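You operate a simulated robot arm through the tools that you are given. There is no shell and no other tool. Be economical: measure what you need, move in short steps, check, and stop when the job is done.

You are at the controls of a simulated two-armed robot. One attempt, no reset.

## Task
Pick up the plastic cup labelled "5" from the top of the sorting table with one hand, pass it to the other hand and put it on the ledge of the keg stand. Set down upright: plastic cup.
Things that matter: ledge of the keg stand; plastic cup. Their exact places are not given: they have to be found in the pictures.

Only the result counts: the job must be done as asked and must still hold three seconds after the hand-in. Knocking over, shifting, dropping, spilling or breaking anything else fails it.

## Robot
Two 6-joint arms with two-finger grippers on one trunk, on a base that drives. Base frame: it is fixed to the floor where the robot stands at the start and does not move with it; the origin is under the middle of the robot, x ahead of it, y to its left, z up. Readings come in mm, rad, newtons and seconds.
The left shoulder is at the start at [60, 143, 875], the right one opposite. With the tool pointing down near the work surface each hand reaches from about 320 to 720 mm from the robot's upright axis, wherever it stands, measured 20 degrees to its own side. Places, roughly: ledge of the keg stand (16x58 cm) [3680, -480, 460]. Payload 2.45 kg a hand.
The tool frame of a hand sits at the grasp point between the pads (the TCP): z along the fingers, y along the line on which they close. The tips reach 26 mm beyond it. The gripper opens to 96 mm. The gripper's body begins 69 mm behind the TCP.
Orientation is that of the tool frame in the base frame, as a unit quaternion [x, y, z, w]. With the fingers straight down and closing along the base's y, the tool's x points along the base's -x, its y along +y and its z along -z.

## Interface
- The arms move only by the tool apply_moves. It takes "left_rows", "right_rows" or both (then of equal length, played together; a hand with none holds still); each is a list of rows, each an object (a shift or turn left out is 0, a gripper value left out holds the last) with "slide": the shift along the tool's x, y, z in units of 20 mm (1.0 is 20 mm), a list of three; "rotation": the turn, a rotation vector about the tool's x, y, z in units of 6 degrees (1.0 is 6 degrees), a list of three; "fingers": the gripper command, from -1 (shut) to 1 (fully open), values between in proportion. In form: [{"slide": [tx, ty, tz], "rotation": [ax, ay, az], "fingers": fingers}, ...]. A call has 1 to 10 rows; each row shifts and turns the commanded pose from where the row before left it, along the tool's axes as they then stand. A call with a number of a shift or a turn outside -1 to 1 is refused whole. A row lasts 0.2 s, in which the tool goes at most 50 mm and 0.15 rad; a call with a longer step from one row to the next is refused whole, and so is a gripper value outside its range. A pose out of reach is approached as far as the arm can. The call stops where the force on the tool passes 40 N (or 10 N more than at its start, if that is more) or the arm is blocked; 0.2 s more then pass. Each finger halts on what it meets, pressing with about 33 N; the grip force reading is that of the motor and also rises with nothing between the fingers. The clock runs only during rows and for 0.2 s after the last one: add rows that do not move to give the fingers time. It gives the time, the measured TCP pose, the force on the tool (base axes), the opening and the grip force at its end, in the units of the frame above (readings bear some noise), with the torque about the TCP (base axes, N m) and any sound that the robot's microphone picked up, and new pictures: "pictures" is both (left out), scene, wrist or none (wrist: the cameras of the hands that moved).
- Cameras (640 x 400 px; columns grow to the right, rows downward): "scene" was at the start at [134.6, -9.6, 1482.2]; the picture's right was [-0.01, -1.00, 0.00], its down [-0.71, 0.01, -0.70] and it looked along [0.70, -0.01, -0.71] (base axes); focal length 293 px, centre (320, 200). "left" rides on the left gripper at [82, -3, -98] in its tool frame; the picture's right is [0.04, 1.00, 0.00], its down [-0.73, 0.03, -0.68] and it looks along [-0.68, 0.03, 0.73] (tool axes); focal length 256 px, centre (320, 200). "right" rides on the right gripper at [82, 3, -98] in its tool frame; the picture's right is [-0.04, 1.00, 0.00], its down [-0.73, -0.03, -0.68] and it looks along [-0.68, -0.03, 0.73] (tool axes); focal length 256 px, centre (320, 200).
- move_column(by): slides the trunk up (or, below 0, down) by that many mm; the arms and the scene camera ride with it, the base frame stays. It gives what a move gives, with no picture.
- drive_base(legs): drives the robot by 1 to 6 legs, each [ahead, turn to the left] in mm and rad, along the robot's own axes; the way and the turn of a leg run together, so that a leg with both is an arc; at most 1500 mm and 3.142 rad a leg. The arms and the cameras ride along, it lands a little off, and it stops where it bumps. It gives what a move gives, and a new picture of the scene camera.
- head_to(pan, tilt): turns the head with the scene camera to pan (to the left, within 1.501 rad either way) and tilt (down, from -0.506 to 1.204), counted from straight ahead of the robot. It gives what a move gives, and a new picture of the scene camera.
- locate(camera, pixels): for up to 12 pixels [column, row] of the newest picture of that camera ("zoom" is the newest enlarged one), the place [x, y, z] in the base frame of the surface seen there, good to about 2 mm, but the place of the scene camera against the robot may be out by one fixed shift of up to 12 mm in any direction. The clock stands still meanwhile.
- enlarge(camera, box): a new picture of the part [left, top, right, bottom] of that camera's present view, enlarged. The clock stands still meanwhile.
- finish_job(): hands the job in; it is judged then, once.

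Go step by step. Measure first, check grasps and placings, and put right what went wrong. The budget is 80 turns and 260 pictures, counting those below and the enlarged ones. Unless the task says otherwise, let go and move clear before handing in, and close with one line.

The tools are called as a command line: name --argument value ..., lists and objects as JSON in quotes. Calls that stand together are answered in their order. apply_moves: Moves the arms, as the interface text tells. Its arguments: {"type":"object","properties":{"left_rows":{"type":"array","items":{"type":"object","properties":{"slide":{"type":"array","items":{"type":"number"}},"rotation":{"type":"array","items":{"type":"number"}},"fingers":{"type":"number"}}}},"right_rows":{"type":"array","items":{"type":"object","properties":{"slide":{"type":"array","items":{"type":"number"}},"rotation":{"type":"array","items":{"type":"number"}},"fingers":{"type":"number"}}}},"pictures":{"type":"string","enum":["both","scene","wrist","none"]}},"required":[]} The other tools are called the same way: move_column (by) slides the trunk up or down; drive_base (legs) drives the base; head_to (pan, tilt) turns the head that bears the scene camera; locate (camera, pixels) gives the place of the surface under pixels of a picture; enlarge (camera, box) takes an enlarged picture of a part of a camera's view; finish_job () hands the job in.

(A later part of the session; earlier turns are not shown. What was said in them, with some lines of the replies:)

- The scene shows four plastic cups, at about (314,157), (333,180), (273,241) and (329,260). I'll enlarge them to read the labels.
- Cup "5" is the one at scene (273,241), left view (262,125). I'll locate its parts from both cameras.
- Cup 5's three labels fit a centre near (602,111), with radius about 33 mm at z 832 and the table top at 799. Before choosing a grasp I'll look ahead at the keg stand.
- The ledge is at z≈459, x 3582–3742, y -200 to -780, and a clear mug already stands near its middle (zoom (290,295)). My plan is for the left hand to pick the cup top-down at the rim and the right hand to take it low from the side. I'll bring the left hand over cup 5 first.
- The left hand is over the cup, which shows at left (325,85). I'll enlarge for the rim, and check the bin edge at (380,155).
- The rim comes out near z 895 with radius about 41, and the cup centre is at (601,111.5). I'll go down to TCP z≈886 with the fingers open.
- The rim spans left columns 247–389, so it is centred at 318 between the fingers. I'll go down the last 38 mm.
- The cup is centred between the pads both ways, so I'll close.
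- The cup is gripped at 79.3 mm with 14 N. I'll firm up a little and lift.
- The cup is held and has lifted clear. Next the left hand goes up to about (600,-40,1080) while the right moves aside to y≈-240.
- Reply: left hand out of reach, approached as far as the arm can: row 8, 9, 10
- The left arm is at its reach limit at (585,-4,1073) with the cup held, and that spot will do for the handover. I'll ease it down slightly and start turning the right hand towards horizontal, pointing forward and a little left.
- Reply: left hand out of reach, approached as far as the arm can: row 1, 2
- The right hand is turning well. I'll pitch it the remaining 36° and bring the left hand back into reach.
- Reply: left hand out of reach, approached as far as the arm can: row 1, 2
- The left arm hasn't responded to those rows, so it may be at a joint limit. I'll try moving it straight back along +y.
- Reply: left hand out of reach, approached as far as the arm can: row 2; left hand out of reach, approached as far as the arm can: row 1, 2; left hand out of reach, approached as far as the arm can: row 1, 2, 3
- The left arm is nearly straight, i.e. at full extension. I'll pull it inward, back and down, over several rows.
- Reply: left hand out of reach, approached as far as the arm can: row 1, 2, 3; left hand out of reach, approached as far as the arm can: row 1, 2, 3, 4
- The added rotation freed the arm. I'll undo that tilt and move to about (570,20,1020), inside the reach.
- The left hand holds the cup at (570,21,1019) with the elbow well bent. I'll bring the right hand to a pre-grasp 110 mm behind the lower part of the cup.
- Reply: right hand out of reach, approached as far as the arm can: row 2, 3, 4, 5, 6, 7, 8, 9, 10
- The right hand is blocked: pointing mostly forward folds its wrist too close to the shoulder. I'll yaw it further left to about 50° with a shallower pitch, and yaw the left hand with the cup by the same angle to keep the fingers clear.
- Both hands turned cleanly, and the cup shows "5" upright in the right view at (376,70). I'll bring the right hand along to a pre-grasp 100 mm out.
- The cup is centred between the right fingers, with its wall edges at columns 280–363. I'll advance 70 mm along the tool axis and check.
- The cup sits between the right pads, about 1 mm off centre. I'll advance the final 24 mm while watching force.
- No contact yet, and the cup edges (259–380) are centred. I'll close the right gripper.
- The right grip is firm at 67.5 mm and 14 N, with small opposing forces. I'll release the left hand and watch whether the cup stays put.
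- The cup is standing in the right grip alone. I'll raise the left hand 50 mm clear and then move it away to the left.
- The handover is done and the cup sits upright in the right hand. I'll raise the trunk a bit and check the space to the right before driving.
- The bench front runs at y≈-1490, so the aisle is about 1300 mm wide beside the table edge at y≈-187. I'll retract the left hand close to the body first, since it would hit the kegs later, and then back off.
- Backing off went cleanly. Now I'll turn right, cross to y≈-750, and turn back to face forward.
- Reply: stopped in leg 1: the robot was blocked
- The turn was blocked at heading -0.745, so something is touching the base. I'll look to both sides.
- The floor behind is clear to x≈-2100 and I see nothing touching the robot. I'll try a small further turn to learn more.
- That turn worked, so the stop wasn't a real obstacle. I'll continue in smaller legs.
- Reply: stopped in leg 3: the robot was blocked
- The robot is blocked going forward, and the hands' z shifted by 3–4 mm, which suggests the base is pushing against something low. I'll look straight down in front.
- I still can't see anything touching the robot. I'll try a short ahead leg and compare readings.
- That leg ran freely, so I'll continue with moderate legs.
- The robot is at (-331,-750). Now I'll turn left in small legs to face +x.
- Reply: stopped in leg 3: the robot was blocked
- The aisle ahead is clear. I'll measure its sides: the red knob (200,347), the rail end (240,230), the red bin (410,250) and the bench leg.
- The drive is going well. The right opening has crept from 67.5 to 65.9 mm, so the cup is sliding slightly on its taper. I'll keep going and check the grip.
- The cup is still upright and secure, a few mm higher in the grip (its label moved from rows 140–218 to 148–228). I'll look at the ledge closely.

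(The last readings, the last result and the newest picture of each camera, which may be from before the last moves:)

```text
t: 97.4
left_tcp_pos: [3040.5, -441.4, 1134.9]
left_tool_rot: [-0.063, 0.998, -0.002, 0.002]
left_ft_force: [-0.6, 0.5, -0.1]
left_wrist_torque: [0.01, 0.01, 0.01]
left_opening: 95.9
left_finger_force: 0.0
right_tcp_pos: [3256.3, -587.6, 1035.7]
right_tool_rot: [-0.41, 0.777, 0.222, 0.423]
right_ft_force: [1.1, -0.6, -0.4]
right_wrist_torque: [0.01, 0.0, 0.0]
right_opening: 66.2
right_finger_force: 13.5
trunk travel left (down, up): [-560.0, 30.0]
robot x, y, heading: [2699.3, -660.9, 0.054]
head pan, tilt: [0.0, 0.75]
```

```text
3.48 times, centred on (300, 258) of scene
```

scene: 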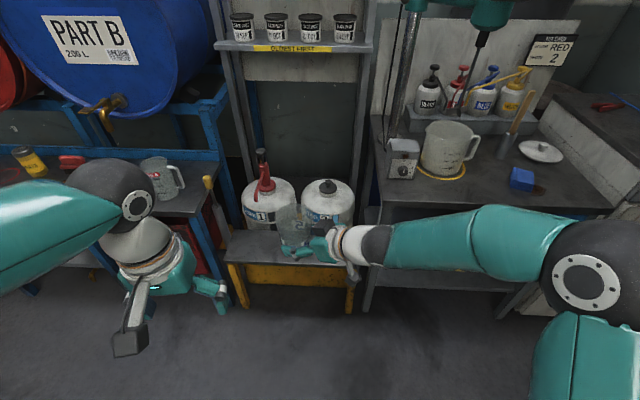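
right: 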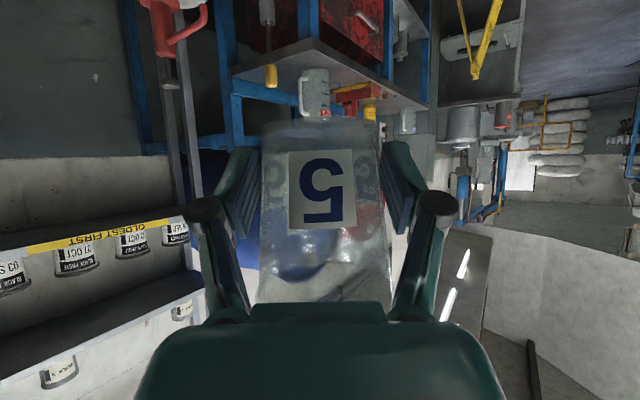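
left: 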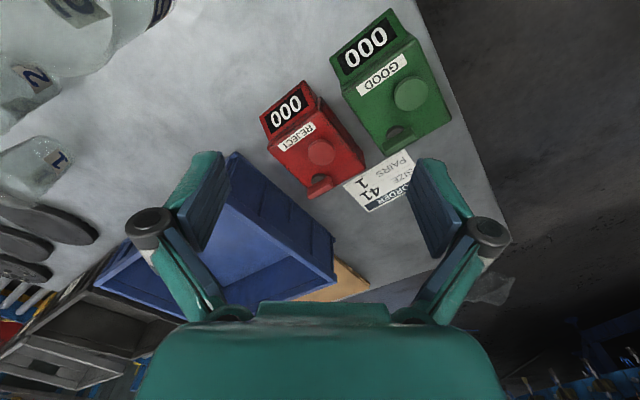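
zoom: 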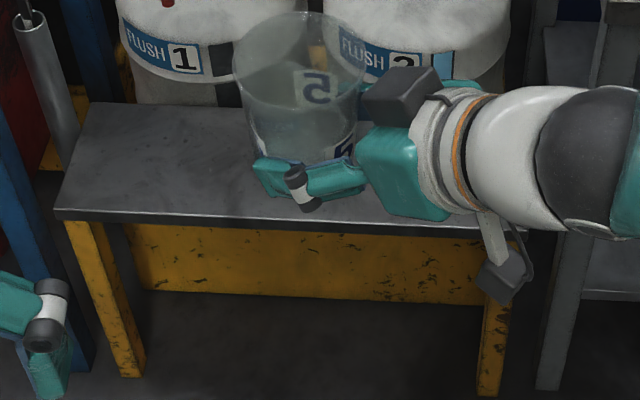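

The ledge top is z≈458.5, x 3584–3745, y -198 to -780. The held cup hides its middle, so I'll lower the trunk here in front of the stand and look again.

move_column --by -300

head_to --pan 0.1 --tilt 0.55

apply_moves --left_rows '[{}]' --pictures "wrist"

```text
t: 100.4
left_tcp_pos: [3041.0, -441.8, 836.3]
left_tool_rot: [-0.063, 0.998, -0.002, 0.002]
left_ft_force: [-0.4, 0.6, -1.3]
left_wrist_torque: [0.03, -0.01, -0.02]
left_opening: 95.9
left_finger_force: 0.1
right_tcp_pos: [3256.2, -587.9, 735.9]
right_tool_rot: [-0.41, 0.777, 0.222, 0.422]
right_ft_force: [0.7, 0.4, 0.3]
right_wrist_torque: [0.03, -0.03, -0.02]
right_opening: 65.9
right_finger_force: 14.0
trunk travel left (down, up): [-260.0, 330.0]
robot x, y, heading: [2699.2, -658.9, 0.054]
head pan, tilt: [0.0, 0.75]
```

```text
t: 101.2
left_tcp_pos: [3040.0, -440.9, 836.2]
left_tool_rot: [-0.063, 0.998, -0.002, 0.002]
left_ft_force: [-0.1, 0.3, 0.5]
left_wrist_torque: [0.02, -0.03, -0.01]
left_opening: 96.3
left_finger_force: 0.1
right_tcp_pos: [3255.7, -588.1, 736.0]
right_tool_rot: [-0.41, 0.777, 0.223, 0.423]
right_ft_force: [0.6, 0.1, 0.0]
right_wrist_torque: [-0.03, -0.03, 0.03]
right_opening: 66.0
right_finger_force: 14.0
trunk travel left (down, up): [-260.0, 330.0]
robot x, y, heading: [2695.5, -661.1, 0.049]
head pan, tilt: [0.099, 0.55]
```

scene: 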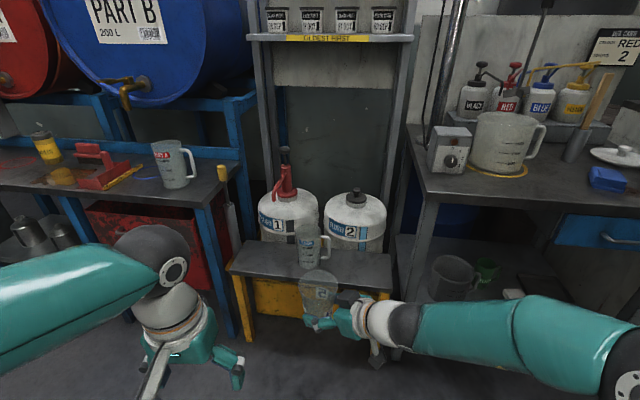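

```text
t: 101.6
left_tcp_pos: [3040.5, -442.6, 837.0]
left_tool_rot: [-0.063, 0.998, -0.001, 0.003]
left_ft_force: [-0.4, -0.3, 0.7]
left_wrist_torque: [-0.04, 0.0, 0.01]
left_opening: 95.9
left_finger_force: 0.1
right_tcp_pos: [3256.9, -589.0, 735.6]
right_tool_rot: [-0.41, 0.777, 0.222, 0.423]
right_ft_force: [-0.4, 0.4, -0.6]
right_wrist_torque: [0.01, 0.01, -0.01]
right_opening: 65.9
right_finger_force: 13.8
trunk travel left (down, up): [-260.0, 330.0]
robot x, y, heading: [2702.1, -659.5, 0.055]
head pan, tilt: [0.099, 0.55]
```

left: 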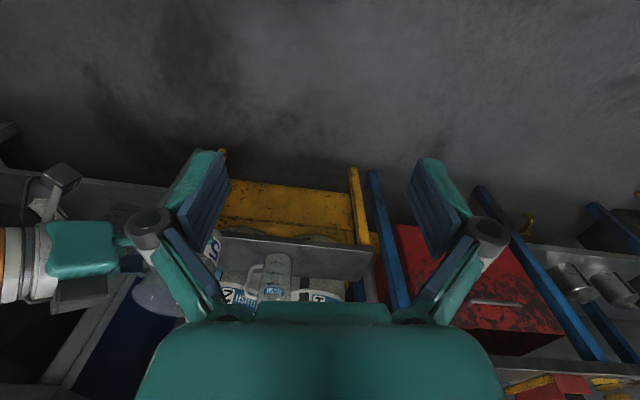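

The mug is now visible on the ledge at scene (311,247). I'll locate it and the free areas on both sides.

locate --camera "scene" --pixels '[[310, 262], [299, 250], [322, 250], [328, 245], [270, 260], [255, 272], [360, 265], [360, 282], [245, 255], [375, 260], [390, 270], [311, 240]]'

enlarge --camera "scene" --box '[210, 180, 430, 320]'

```text
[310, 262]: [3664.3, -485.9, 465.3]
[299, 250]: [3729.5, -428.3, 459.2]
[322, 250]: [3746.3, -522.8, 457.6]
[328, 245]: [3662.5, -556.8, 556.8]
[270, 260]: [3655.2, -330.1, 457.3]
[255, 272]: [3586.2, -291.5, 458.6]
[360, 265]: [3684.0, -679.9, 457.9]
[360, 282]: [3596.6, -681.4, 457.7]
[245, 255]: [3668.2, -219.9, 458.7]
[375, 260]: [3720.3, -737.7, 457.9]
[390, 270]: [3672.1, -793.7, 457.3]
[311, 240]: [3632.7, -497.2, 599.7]
```

```text
2.86 times, centred on (320, 250) of scene
```

zoom: 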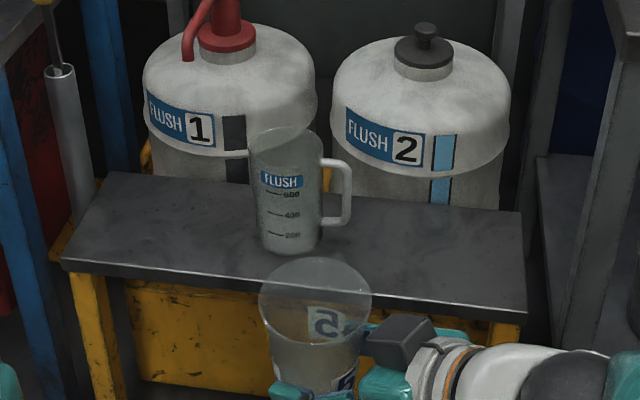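

Mug: about (3665,-490), with its handle reaching y≈-557. Free ledge on its right spans y -570 to -780, so I'll place near (3650,-668) with the robot turned right by about 0.35 rad. First I tuck the left hand further up and back, then drive.

apply_moves --left_rows '[{"slide": [0.3, 0, -1]}, {"slide": [0.3, 0, -1]}, {"slide": [0.3, 0, -1]}, {"slide": [0.3, 0, -1]}, {"slide": [0, 0, -1]}]' --pictures "none"

drive_base --legs '[[0, 0.3], [0, 0.29], [356, 0], [0, -0.35], [0, -0.35], [0, -0.294]]'

```text
t: 102.8
left_tcp_pos: [3015.6, -444.1, 939.7]
left_tool_rot: [-0.062, 0.998, -0.001, 0.002]
left_ft_force: [-0.3, 0.8, -0.2]
left_wrist_torque: [0.0, 0.01, -0.03]
left_opening: 96.0
left_finger_force: 0.1
right_tcp_pos: [3256.6, -587.9, 735.3]
right_tool_rot: [-0.41, 0.777, 0.222, 0.423]
right_ft_force: [-0.6, 0.6, -0.3]
right_wrist_torque: [-0.01, -0.01, 0.02]
right_opening: 66.0
right_finger_force: 14.4
trunk travel left (down, up): [-260.0, 330.0]
robot x, y, heading: [2699.8, -658.2, 0.049]
head pan, tilt: [0.099, 0.55]
```

```text
t: 106.0
left_tcp_pos: [2892.6, -264.6, 939.3]
left_tool_rot: [-0.349, 0.937, 0.0, 0.005]
left_ft_force: [0.5, 0.1, 0.5]
left_wrist_torque: [0.0, 0.04, -0.01]
left_opening: 96.1
left_finger_force: 0.0
right_tcp_pos: [3171.5, -250.5, 739.2]
right_tool_rot: [-0.618, 0.623, 0.336, 0.342]
right_ft_force: [0.1, -0.3, -0.4]
right_wrist_torque: [0.02, 0.0, -0.01]
right_opening: 65.7
right_finger_force: 13.7
trunk travel left (down, up): [-260.0, 330.0]
robot x, y, heading: [2757.2, -635.6, 0.685]
head pan, tilt: [0.099, 0.55]
stopped in leg 3: the robot was blocked; the commanded pose is now the measured one
```

scene: 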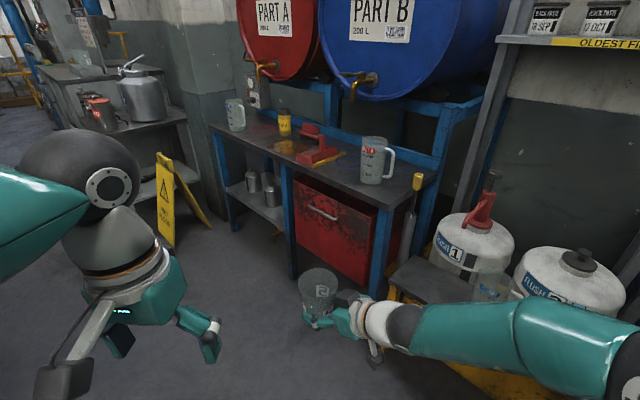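

The drive stopped early again with nothing in contact. I'll continue in short legs.

drive_base --legs '[[150, 0], [147, 0]]'

drive_base --legs '[[0, -0.3], [0, -0.3]]'

drive_base --legs '[[0, -0.3], [0, -0.14]]'

```text
t: 108.4
left_tcp_pos: [3121.7, -81.9, 939.8]
left_tool_rot: [-0.349, 0.937, -0.001, 0.006]
left_ft_force: [-0.8, 0.0, -0.5]
left_wrist_torque: [-0.03, 0.02, 0.01]
left_opening: 96.3
left_finger_force: 0.0
right_tcp_pos: [3402.2, -67.9, 740.2]
right_tool_rot: [-0.618, 0.623, 0.337, 0.343]
right_ft_force: [1.6, 0.4, -0.9]
right_wrist_torque: [-0.04, 0.01, 0.0]
right_opening: 65.8
right_finger_force: 14.2
trunk travel left (down, up): [-260.0, 330.0]
robot x, y, heading: [2990.2, -451.1, 0.678]
head pan, tilt: [0.099, 0.55]
```

scene: 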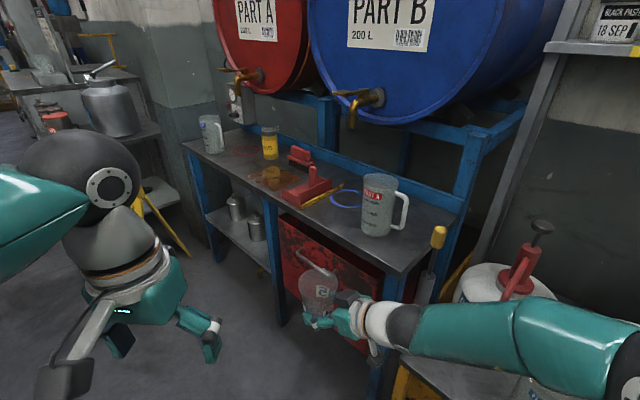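

```text
t: 110.9
left_tcp_pos: [3309.4, -219.0, 939.3]
left_tool_rot: [-0.056, 0.998, -0.003, 0.005]
left_ft_force: [-0.7, 0.2, 0.1]
left_wrist_torque: [0.05, 0.02, 0.02]
left_opening: 96.3
left_finger_force: 0.1
right_tcp_pos: [3548.2, -366.6, 739.8]
right_tool_rot: [-0.406, 0.778, 0.22, 0.426]
right_ft_force: [0.1, 0.8, 0.0]
right_wrist_torque: [0.01, -0.02, -0.01]
right_opening: 65.6
right_finger_force: 14.4
trunk travel left (down, up): [-260.0, 330.0]
robot x, y, heading: [2994.5, -430.4, 0.083]
head pan, tilt: [0.099, 0.55]
```

scene: 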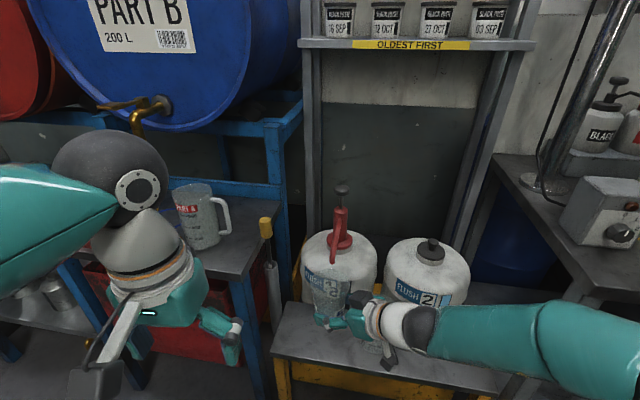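

```text
t: 113.0
left_tcp_pos: [3364.4, -370.9, 941.3]
left_tool_rot: [0.16, 0.987, -0.004, 0.004]
left_ft_force: [0.4, -0.5, 0.5]
left_wrist_torque: [0.0, 0.01, 0.0]
left_opening: 96.2
left_finger_force: 0.1
right_tcp_pos: [3518.9, -604.8, 741.1]
right_tool_rot: [-0.229, 0.847, 0.123, 0.464]
right_ft_force: [-0.3, 0.3, -0.5]
right_wrist_torque: [0.0, 0.01, 0.02]
right_opening: 65.8
right_finger_force: 13.6
trunk travel left (down, up): [-260.0, 330.0]
robot x, y, heading: [2992.5, -409.1, -0.356]
head pan, tilt: [0.099, 0.55]
```

scene: 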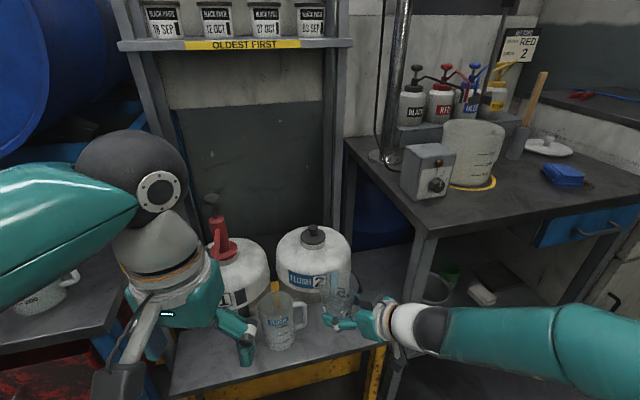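

The right hand is at (3519,-605,741), well above the mug. I'll advance 120 mm.

drive_base --legs '[[120, 0]]'

apply_moves --right_rows '[{}]' --pictures "wrist"

```text
t: 114.3
left_tcp_pos: [3478.9, -413.6, 941.5]
left_tool_rot: [0.161, 0.987, -0.003, 0.005]
left_ft_force: [-0.4, -0.3, 0.8]
left_wrist_torque: [-0.01, 0.01, -0.01]
left_opening: 96.0
left_finger_force: 0.1
right_tcp_pos: [3633.2, -648.9, 742.3]
right_tool_rot: [-0.228, 0.847, 0.123, 0.465]
right_ft_force: [0.3, -0.3, -0.5]
right_wrist_torque: [0.02, -0.02, 0.01]
right_opening: 66.0
right_finger_force: 13.5
trunk travel left (down, up): [-260.0, 330.0]
robot x, y, heading: [3109.4, -455.6, -0.352]
head pan, tilt: [0.099, 0.55]
```

scene: 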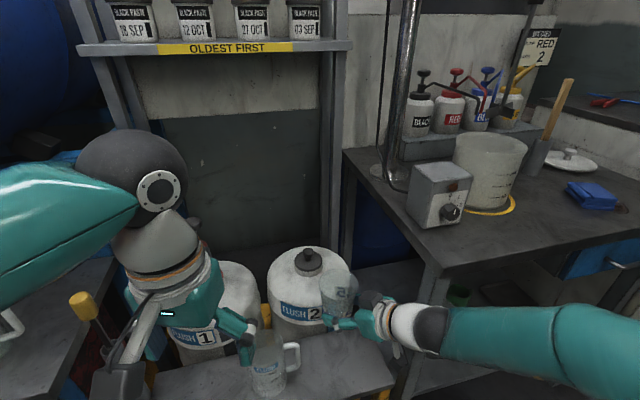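

```text
t: 114.7
left_tcp_pos: [3477.2, -414.3, 942.4]
left_tool_rot: [0.161, 0.987, -0.003, 0.003]
left_ft_force: [-0.2, 0.1, -0.3]
left_wrist_torque: [0.03, -0.01, 0.0]
left_opening: 96.3
left_finger_force: 0.0
right_tcp_pos: [3634.9, -647.0, 741.9]
right_tool_rot: [-0.228, 0.847, 0.123, 0.464]
right_ft_force: [-0.5, 0.7, -0.3]
right_wrist_torque: [0.0, 0.02, 0.01]
right_opening: 65.5
right_finger_force: 14.1
trunk travel left (down, up): [-260.0, 330.0]
robot x, y, heading: [3111.2, -455.8, -0.352]
head pan, tilt: [0.099, 0.55]
```

right: 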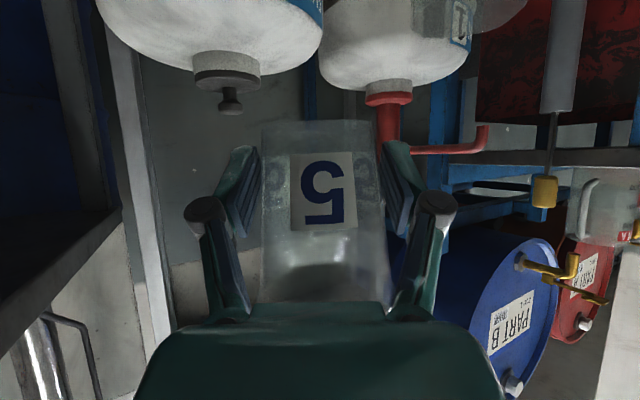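

The cup axis is at about (3641,-644). I'll shift 20 mm away from the mug, then lower the trunk most of the way.

apply_moves --right_rows '[{"slide": [0.08, -0.5, -0.12]}, {"slide": [0.08, -0.5, -0.12]}, {}]' --pictures "none"

head_to --pan 0.0 --tilt 0.7

move_column --by -200

apply_moves --right_rows '[{}]' --pictures "both"

```text
t: 115.5
left_tcp_pos: [3478.1, -413.7, 942.1]
left_tool_rot: [0.161, 0.987, -0.003, 0.004]
left_ft_force: [-1.0, 0.0, 0.0]
left_wrist_torque: [0.0, 0.03, -0.02]
left_opening: 95.8
left_finger_force: 0.1
right_tcp_pos: [3638.1, -669.1, 742.5]
right_tool_rot: [-0.229, 0.847, 0.122, 0.464]
right_ft_force: [0.3, 0.5, -0.4]
right_wrist_torque: [0.0, 0.0, -0.03]
right_opening: 65.5
right_finger_force: 13.7
trunk travel left (down, up): [-260.0, 330.0]
robot x, y, heading: [3107.8, -456.2, -0.352]
head pan, tilt: [0.099, 0.55]
```

```text
t: 116.2
left_tcp_pos: [3479.0, -413.3, 942.3]
left_tool_rot: [0.161, 0.987, -0.004, 0.004]
left_ft_force: [0.8, -0.3, -1.0]
left_wrist_torque: [0.0, 0.0, 0.02]
left_opening: 96.3
left_finger_force: 0.1
right_tcp_pos: [3638.3, -668.9, 742.7]
right_tool_rot: [-0.229, 0.847, 0.123, 0.464]
right_ft_force: [-0.2, -0.3, 0.3]
right_wrist_torque: [0.02, 0.01, 0.01]
right_opening: 65.7
right_finger_force: 14.1
trunk travel left (down, up): [-260.0, 330.0]
robot x, y, heading: [3108.0, -449.4, -0.353]
head pan, tilt: [0.0, 0.7]
```

scene: 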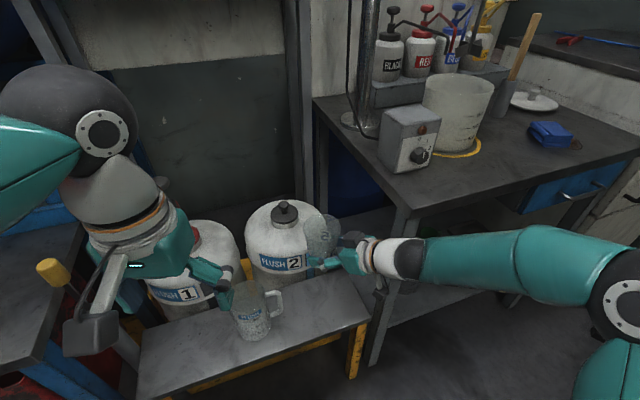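

```text
t: 118.3
left_tcp_pos: [3477.3, -414.2, 741.3]
left_tool_rot: [0.16, 0.987, -0.003, 0.004]
left_ft_force: [-0.3, -0.9, -0.5]
left_wrist_torque: [-0.02, 0.01, 0.03]
left_opening: 95.8
left_finger_force: 0.1
right_tcp_pos: [3637.4, -667.7, 541.9]
right_tool_rot: [-0.228, 0.847, 0.122, 0.464]
right_ft_force: [0.3, 0.0, 0.8]
right_wrist_torque: [0.01, 0.01, 0.0]
right_opening: 65.4
right_finger_force: 13.5
trunk travel left (down, up): [-60.0, 530.0]
robot x, y, heading: [3110.8, -450.9, -0.354]
head pan, tilt: [0.0, 0.7]
```

```text
t: 118.7
left_tcp_pos: [3479.1, -414.0, 742.1]
left_tool_rot: [0.161, 0.987, -0.004, 0.005]
left_ft_force: [-0.1, 0.4, -0.8]
left_wrist_torque: [0.03, 0.02, 0.0]
left_opening: 96.0
left_finger_force: 0.2
right_tcp_pos: [3638.5, -668.6, 541.9]
right_tool_rot: [-0.229, 0.847, 0.123, 0.464]
right_ft_force: [0.2, -0.5, -0.3]
right_wrist_torque: [0.01, 0.03, -0.04]
right_opening: 65.5
right_finger_force: 13.8
trunk travel left (down, up): [-60.0, 530.0]
robot x, y, heading: [3109.8, -454.9, -0.352]
head pan, tilt: [0.0, 0.7]
```

scene: 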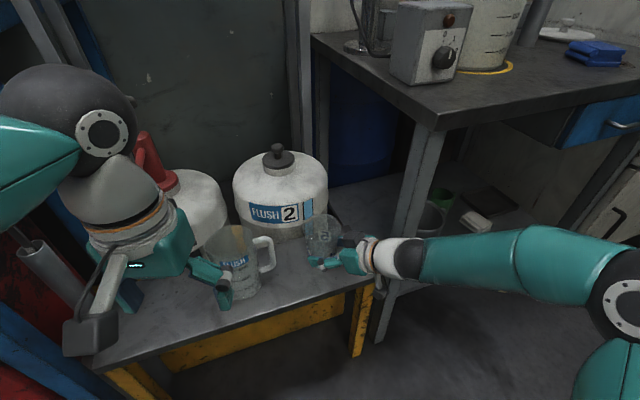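
right: 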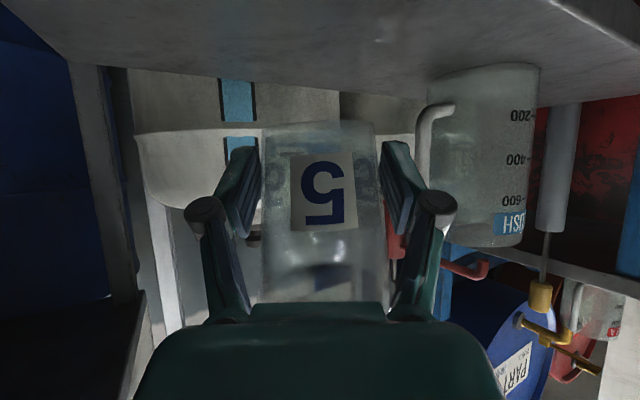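

The cup hovers above the ledge, to the right of the mug. I'll measure the ledge and cup from the right wrist camera.

locate --camera "right" --pixels '[[300, 70], [200, 40], [380, 70], [320, 40], [322, 160], [322, 190], [322, 222], [430, 85], [240, 65], [322, 128]]'

enlarge --camera "right" --box '[220, 20, 440, 200]'

```text
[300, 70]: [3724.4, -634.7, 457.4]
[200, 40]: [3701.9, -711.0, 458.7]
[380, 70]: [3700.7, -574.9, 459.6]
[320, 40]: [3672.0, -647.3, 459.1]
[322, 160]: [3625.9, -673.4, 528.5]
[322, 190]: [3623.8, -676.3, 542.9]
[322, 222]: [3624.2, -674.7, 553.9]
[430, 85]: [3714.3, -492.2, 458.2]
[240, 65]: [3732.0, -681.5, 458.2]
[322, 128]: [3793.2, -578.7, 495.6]
```

```text
2.22 times, centred on (330, 110) of right
```

zoom: 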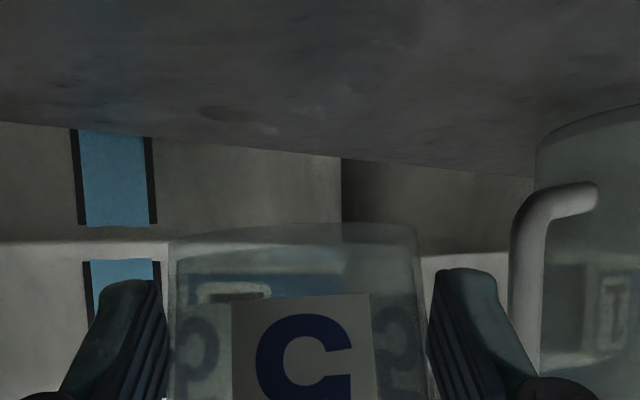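

The ledge is at z≈458.5 and the cup bottom at about 508–512, so roughly 50 mm remains. I'll lower the trunk 42 mm and then creep down with the arm.

move_column --by -42

apply_moves --right_rows '[{}]' --pictures "both"

enlarge --camera "right" --box '[220, 20, 440, 200]'

```text
t: 119.6
left_tcp_pos: [3477.6, -413.7, 701.4]
left_tool_rot: [0.161, 0.987, -0.004, 0.003]
left_ft_force: [-0.1, 0.2, 0.4]
left_wrist_torque: [-0.02, 0.0, -0.01]
left_opening: 95.9
left_finger_force: 0.1
right_tcp_pos: [3637.0, -667.8, 501.4]
right_tool_rot: [-0.228, 0.847, 0.121, 0.464]
right_ft_force: [0.3, 0.2, -0.2]
right_wrist_torque: [0.01, -0.01, -0.01]
right_opening: 65.5
right_finger_force: 14.0
trunk travel left (down, up): [-18.0, 572.0]
robot x, y, heading: [3106.5, -457.5, -0.355]
head pan, tilt: [0.0, 0.7]
```

```text
t: 120.0
left_tcp_pos: [3479.1, -414.3, 700.3]
left_tool_rot: [0.161, 0.987, -0.003, 0.004]
left_ft_force: [-0.4, -1.1, -0.4]
left_wrist_torque: [0.03, -0.02, -0.05]
left_opening: 95.8
left_finger_force: 0.1
right_tcp_pos: [3638.0, -668.5, 499.4]
right_tool_rot: [-0.229, 0.846, 0.123, 0.465]
right_ft_force: [0.1, 0.7, -0.2]
right_wrist_torque: [-0.03, 0.0, -0.02]
right_opening: 65.4
right_finger_force: 14.3
trunk travel left (down, up): [-18.0, 572.0]
robot x, y, heading: [3110.2, -454.0, -0.355]
head pan, tilt: [0.0, 0.7]
```

scene: 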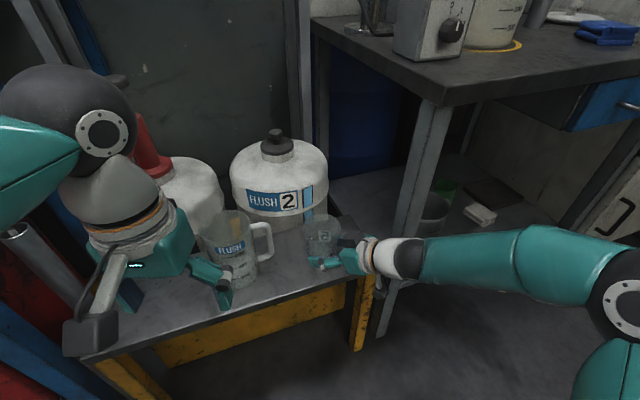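
right: 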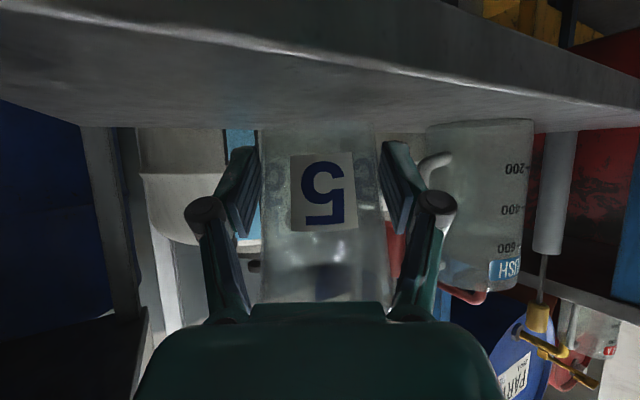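

```text
2.22 times, centred on (330, 110) of right
```

zoom: 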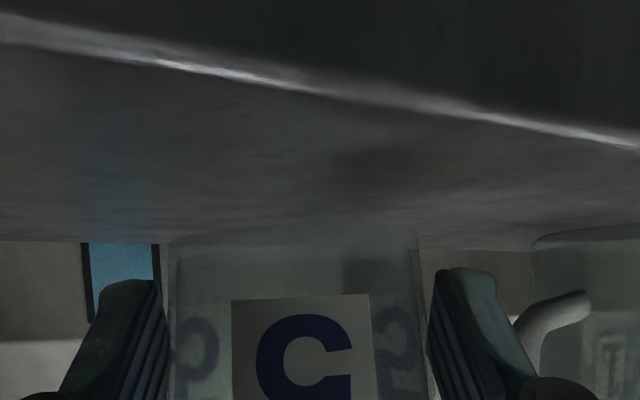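

The TCP is at 499.6, with contact expected near 490. I'll creep down 6 mm.

apply_moves --right_rows '[{"slide": [0.084, 0, 0.054]}, {"slide": [0.084, 0, 0.054]}, {"slide": [0.084, 0, 0.054]}]' --pictures "none"

apply_moves --right_rows '[{"slide": [0.084, 0, 0.054]}, {}]' --pictures "none"

apply_moves --right_rows '[{"slide": [0.042, 0, 0.027]}, {}]' --pictures "wrist"

```text
t: 120.8
left_tcp_pos: [3478.8, -413.2, 700.3]
left_tool_rot: [0.16, 0.987, -0.003, 0.004]
left_ft_force: [-0.1, -0.3, 0.4]
left_wrist_torque: [0.01, 0.02, 0.0]
left_opening: 95.9
left_finger_force: 0.0
right_tcp_pos: [3637.9, -669.4, 493.6]
right_tool_rot: [-0.228, 0.847, 0.122, 0.464]
right_ft_force: [-0.4, -0.4, -0.1]
right_wrist_torque: [0.02, -0.03, 0.02]
right_opening: 65.5
right_finger_force: 14.1
trunk travel left (down, up): [-18.0, 572.0]
robot x, y, heading: [3106.9, -454.3, -0.354]
head pan, tilt: [0.0, 0.7]
```

```text
t: 121.4
left_tcp_pos: [3479.1, -415.0, 700.5]
left_tool_rot: [0.161, 0.987, -0.004, 0.003]
left_ft_force: [0.6, 0.2, 0.0]
left_wrist_torque: [-0.04, 0.01, -0.01]
left_opening: 96.1
left_finger_force: 0.0
right_tcp_pos: [3638.9, -668.8, 491.7]
right_tool_rot: [-0.229, 0.846, 0.123, 0.465]
right_ft_force: [0.0, 0.2, 0.3]
right_wrist_torque: [0.0, 0.01, -0.03]
right_opening: 65.7
right_finger_force: 14.2
trunk travel left (down, up): [-18.0, 572.0]
robot x, y, heading: [3109.0, -453.7, -0.355]
head pan, tilt: [0.0, 0.7]
```

```text
t: 122.0
left_tcp_pos: [3478.7, -414.1, 699.6]
left_tool_rot: [0.16, 0.987, -0.004, 0.004]
left_ft_force: [0.4, 0.2, 0.2]
left_wrist_torque: [-0.01, 0.0, 0.03]
left_opening: 95.8
left_finger_force: 0.2
right_tcp_pos: [3638.3, -668.7, 490.2]
right_tool_rot: [-0.228, 0.847, 0.121, 0.465]
right_ft_force: [0.7, -0.6, -0.5]
right_wrist_torque: [0.01, 0.0, -0.02]
right_opening: 65.6
right_finger_force: 14.4
trunk travel left (down, up): [-18.0, 572.0]
robot x, y, heading: [3109.0, -454.3, -0.355]
head pan, tilt: [0.0, 0.7]
```

right: 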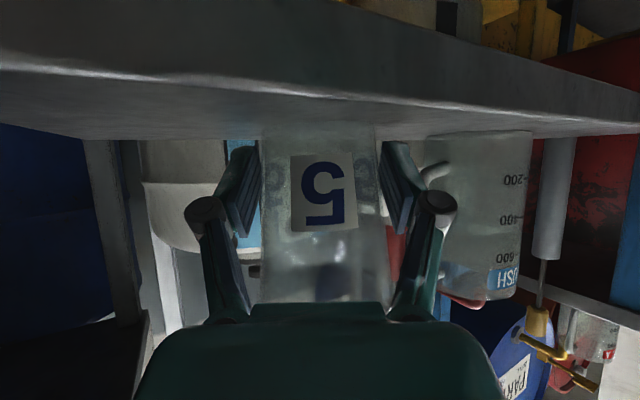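

There's no contact yet, so I'll continue down in small steps.

apply_moves --right_rows '[{"slide": [0.063, 0, 0.04]}, {}]' --pictures "none"

apply_moves --right_rows '[{"slide": [0.063, 0, 0.04]}, {}]' --pictures "none"

enlarge --camera "right" --box '[220, 60, 420, 200]'

```text
t: 122.6
left_tcp_pos: [3477.7, -414.1, 700.6]
left_tool_rot: [0.161, 0.987, -0.003, 0.003]
left_ft_force: [0.5, 1.0, -0.6]
left_wrist_torque: [0.03, -0.01, 0.04]
left_opening: 96.6
left_finger_force: 0.0
right_tcp_pos: [3638.6, -668.7, 490.9]
right_tool_rot: [-0.229, 0.846, 0.124, 0.465]
right_ft_force: [-0.6, -1.0, 3.5]
right_wrist_torque: [0.03, 0.01, 0.01]
right_opening: 65.3
right_finger_force: 14.4
trunk travel left (down, up): [-18.0, 572.0]
robot x, y, heading: [3108.2, -450.6, -0.356]
head pan, tilt: [0.0, 0.7]
```

```text
t: 123.2
left_tcp_pos: [3476.9, -413.8, 700.7]
left_tool_rot: [0.161, 0.987, -0.003, 0.005]
left_ft_force: [0.6, -0.4, -0.5]
left_wrist_torque: [0.02, -0.01, 0.02]
left_opening: 96.4
left_finger_force: 0.0
right_tcp_pos: [3638.6, -667.7, 489.0]
right_tool_rot: [-0.229, 0.846, 0.123, 0.466]
right_ft_force: [-0.2, -1.0, 6.0]
right_wrist_torque: [0.07, 0.06, -0.05]
right_opening: 65.5
right_finger_force: 14.2
trunk travel left (down, up): [-18.0, 572.0]
robot x, y, heading: [3109.4, -450.3, -0.354]
head pan, tilt: [0.0, 0.7]
```

```text
2.86 times, centred on (320, 130) of right
```

zoom: 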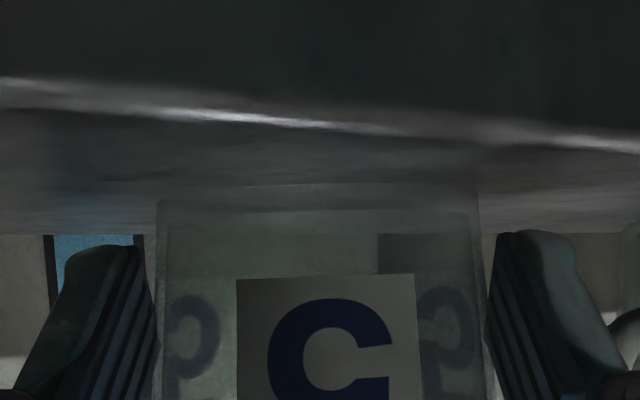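

Contact: 6 N upward, so the cup is on the ledge. I'll open the right gripper.

apply_moves --right_rows '[{"fingers": 0.5}, {"fingers": 0.7}, {"fingers": 1}, {"fingers": 1}, {"fingers": 1}]' --pictures "both"

```text
t: 124.4
left_tcp_pos: [3477.7, -413.8, 700.3]
left_tool_rot: [0.16, 0.987, -0.004, 0.004]
left_ft_force: [0.1, -0.7, -0.5]
left_wrist_torque: [0.01, 0.02, 0.01]
left_opening: 95.9
left_finger_force: 0.1
right_tcp_pos: [3640.3, -668.1, 487.4]
right_tool_rot: [-0.229, 0.846, 0.123, 0.465]
right_ft_force: [0.2, -0.1, -0.5]
right_wrist_torque: [-0.01, -0.01, 0.0]
right_opening: 96.2
right_finger_force: 0.1
trunk travel left (down, up): [-18.0, 572.0]
robot x, y, heading: [3103.6, -451.3, -0.356]
head pan, tilt: [0.0, 0.7]
```

scene: 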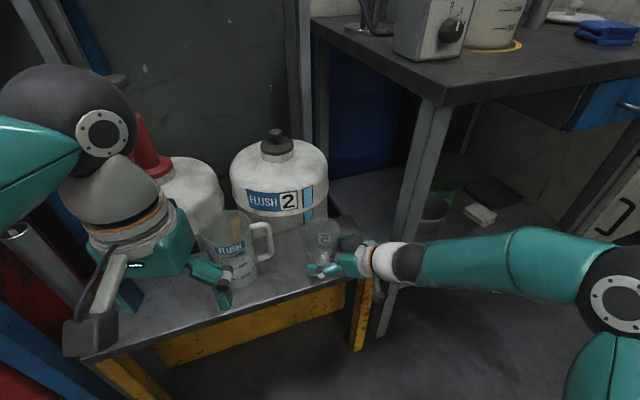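
right: 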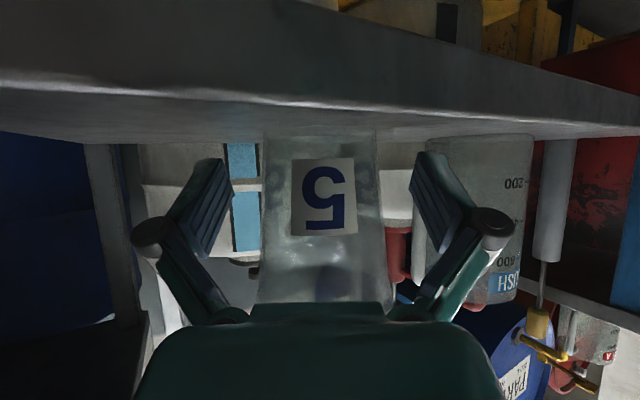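

The cup stands upright and centred between the open fingers (columns 262–378). I'll withdraw straight back along the tool axis.

apply_moves --right_rows '[{"slide": [0, 0, -0.5]}, {"slide": [0, 0, -0.7]}, {"slide": [0, 0, -0.9]}, {"slide": [0, 0, -0.9]}, {"slide": [0, 0, -0.9]}, {"slide": [0, 0, -0.9]}, {}]' --pictures "both"

```text
t: 126.0
left_tcp_pos: [3477.9, -412.4, 699.3]
left_tool_rot: [0.161, 0.987, -0.003, 0.004]
left_ft_force: [-0.6, -0.2, -0.1]
left_wrist_torque: [-0.01, 0.01, 0.0]
left_opening: 96.0
left_finger_force: 0.0
right_tcp_pos: [3568.2, -709.0, 539.3]
right_tool_rot: [-0.228, 0.847, 0.123, 0.464]
right_ft_force: [-0.5, -0.2, -0.2]
right_wrist_torque: [0.0, 0.03, 0.0]
right_opening: 95.8
right_finger_force: 0.0
trunk travel left (down, up): [-18.0, 572.0]
robot x, y, heading: [3108.7, -452.7, -0.355]
head pan, tilt: [0.0, 0.7]
```

scene: 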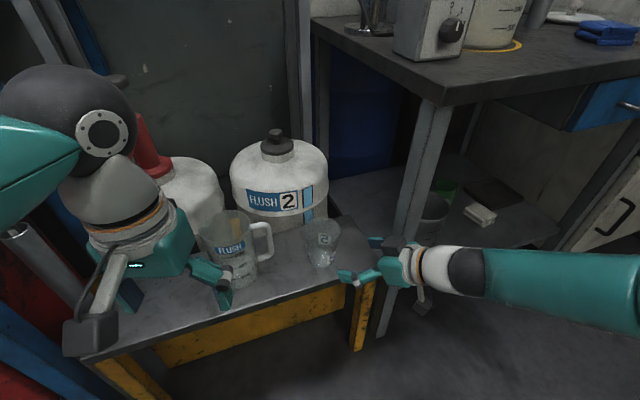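
right: 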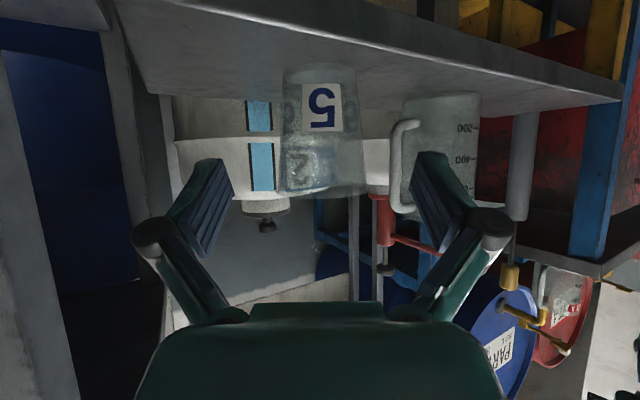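

The cup stands upright on the ledge, separate from the mug. I'll back the base 100 mm for clearance and take a last look.

drive_base --legs '[[-100, 0]]'

enlarge --camera "scene" --box '[200, 180, 400, 305]'

```text
t: 127.1
left_tcp_pos: [3384.1, -379.8, 699.7]
left_tool_rot: [0.16, 0.987, -0.003, 0.005]
left_ft_force: [0.3, 0.3, -0.1]
left_wrist_torque: [0.01, -0.01, -0.02]
left_opening: 96.1
left_finger_force: 0.0
right_tcp_pos: [3475.5, -674.3, 540.5]
right_tool_rot: [-0.229, 0.847, 0.123, 0.465]
right_ft_force: [0.1, 0.4, 0.1]
right_wrist_torque: [-0.02, -0.02, -0.02]
right_opening: 95.8
right_finger_force: 0.0
trunk travel left (down, up): [-18.0, 572.0]
robot x, y, heading: [3014.1, -418.3, -0.359]
head pan, tilt: [0.0, 0.7]
```

scene: 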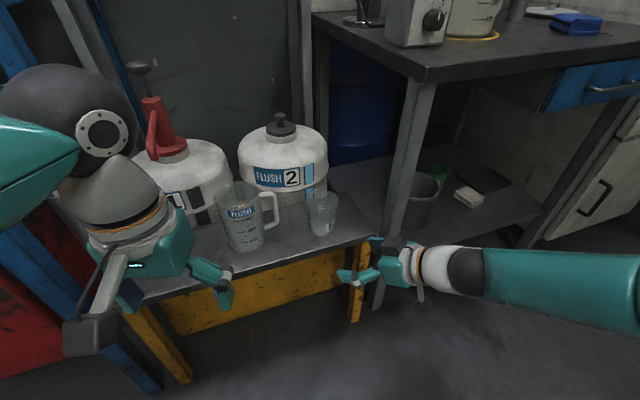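

```text
3.20 times, centred on (300, 242) of scene
```

zoom: 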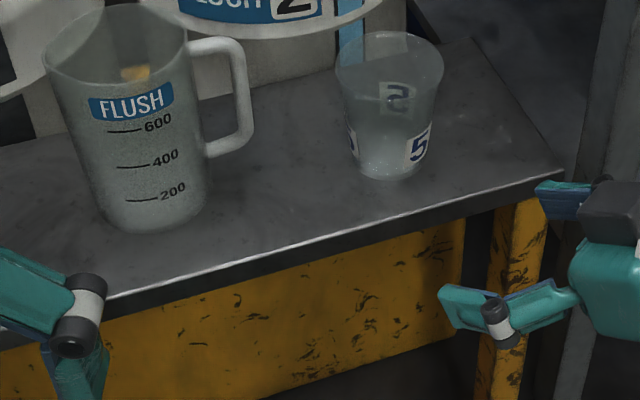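

Cup "5" stands upright on the ledge, clear of the mug and both hands, so I'll hand in.

finish_job

```text
The job is handed in.
```

Cup "5" was picked up with the left hand, passed to the right, and set upright on the keg stand's ledge; the base stopped as "blocked" a few times on the way with no contact I could see.
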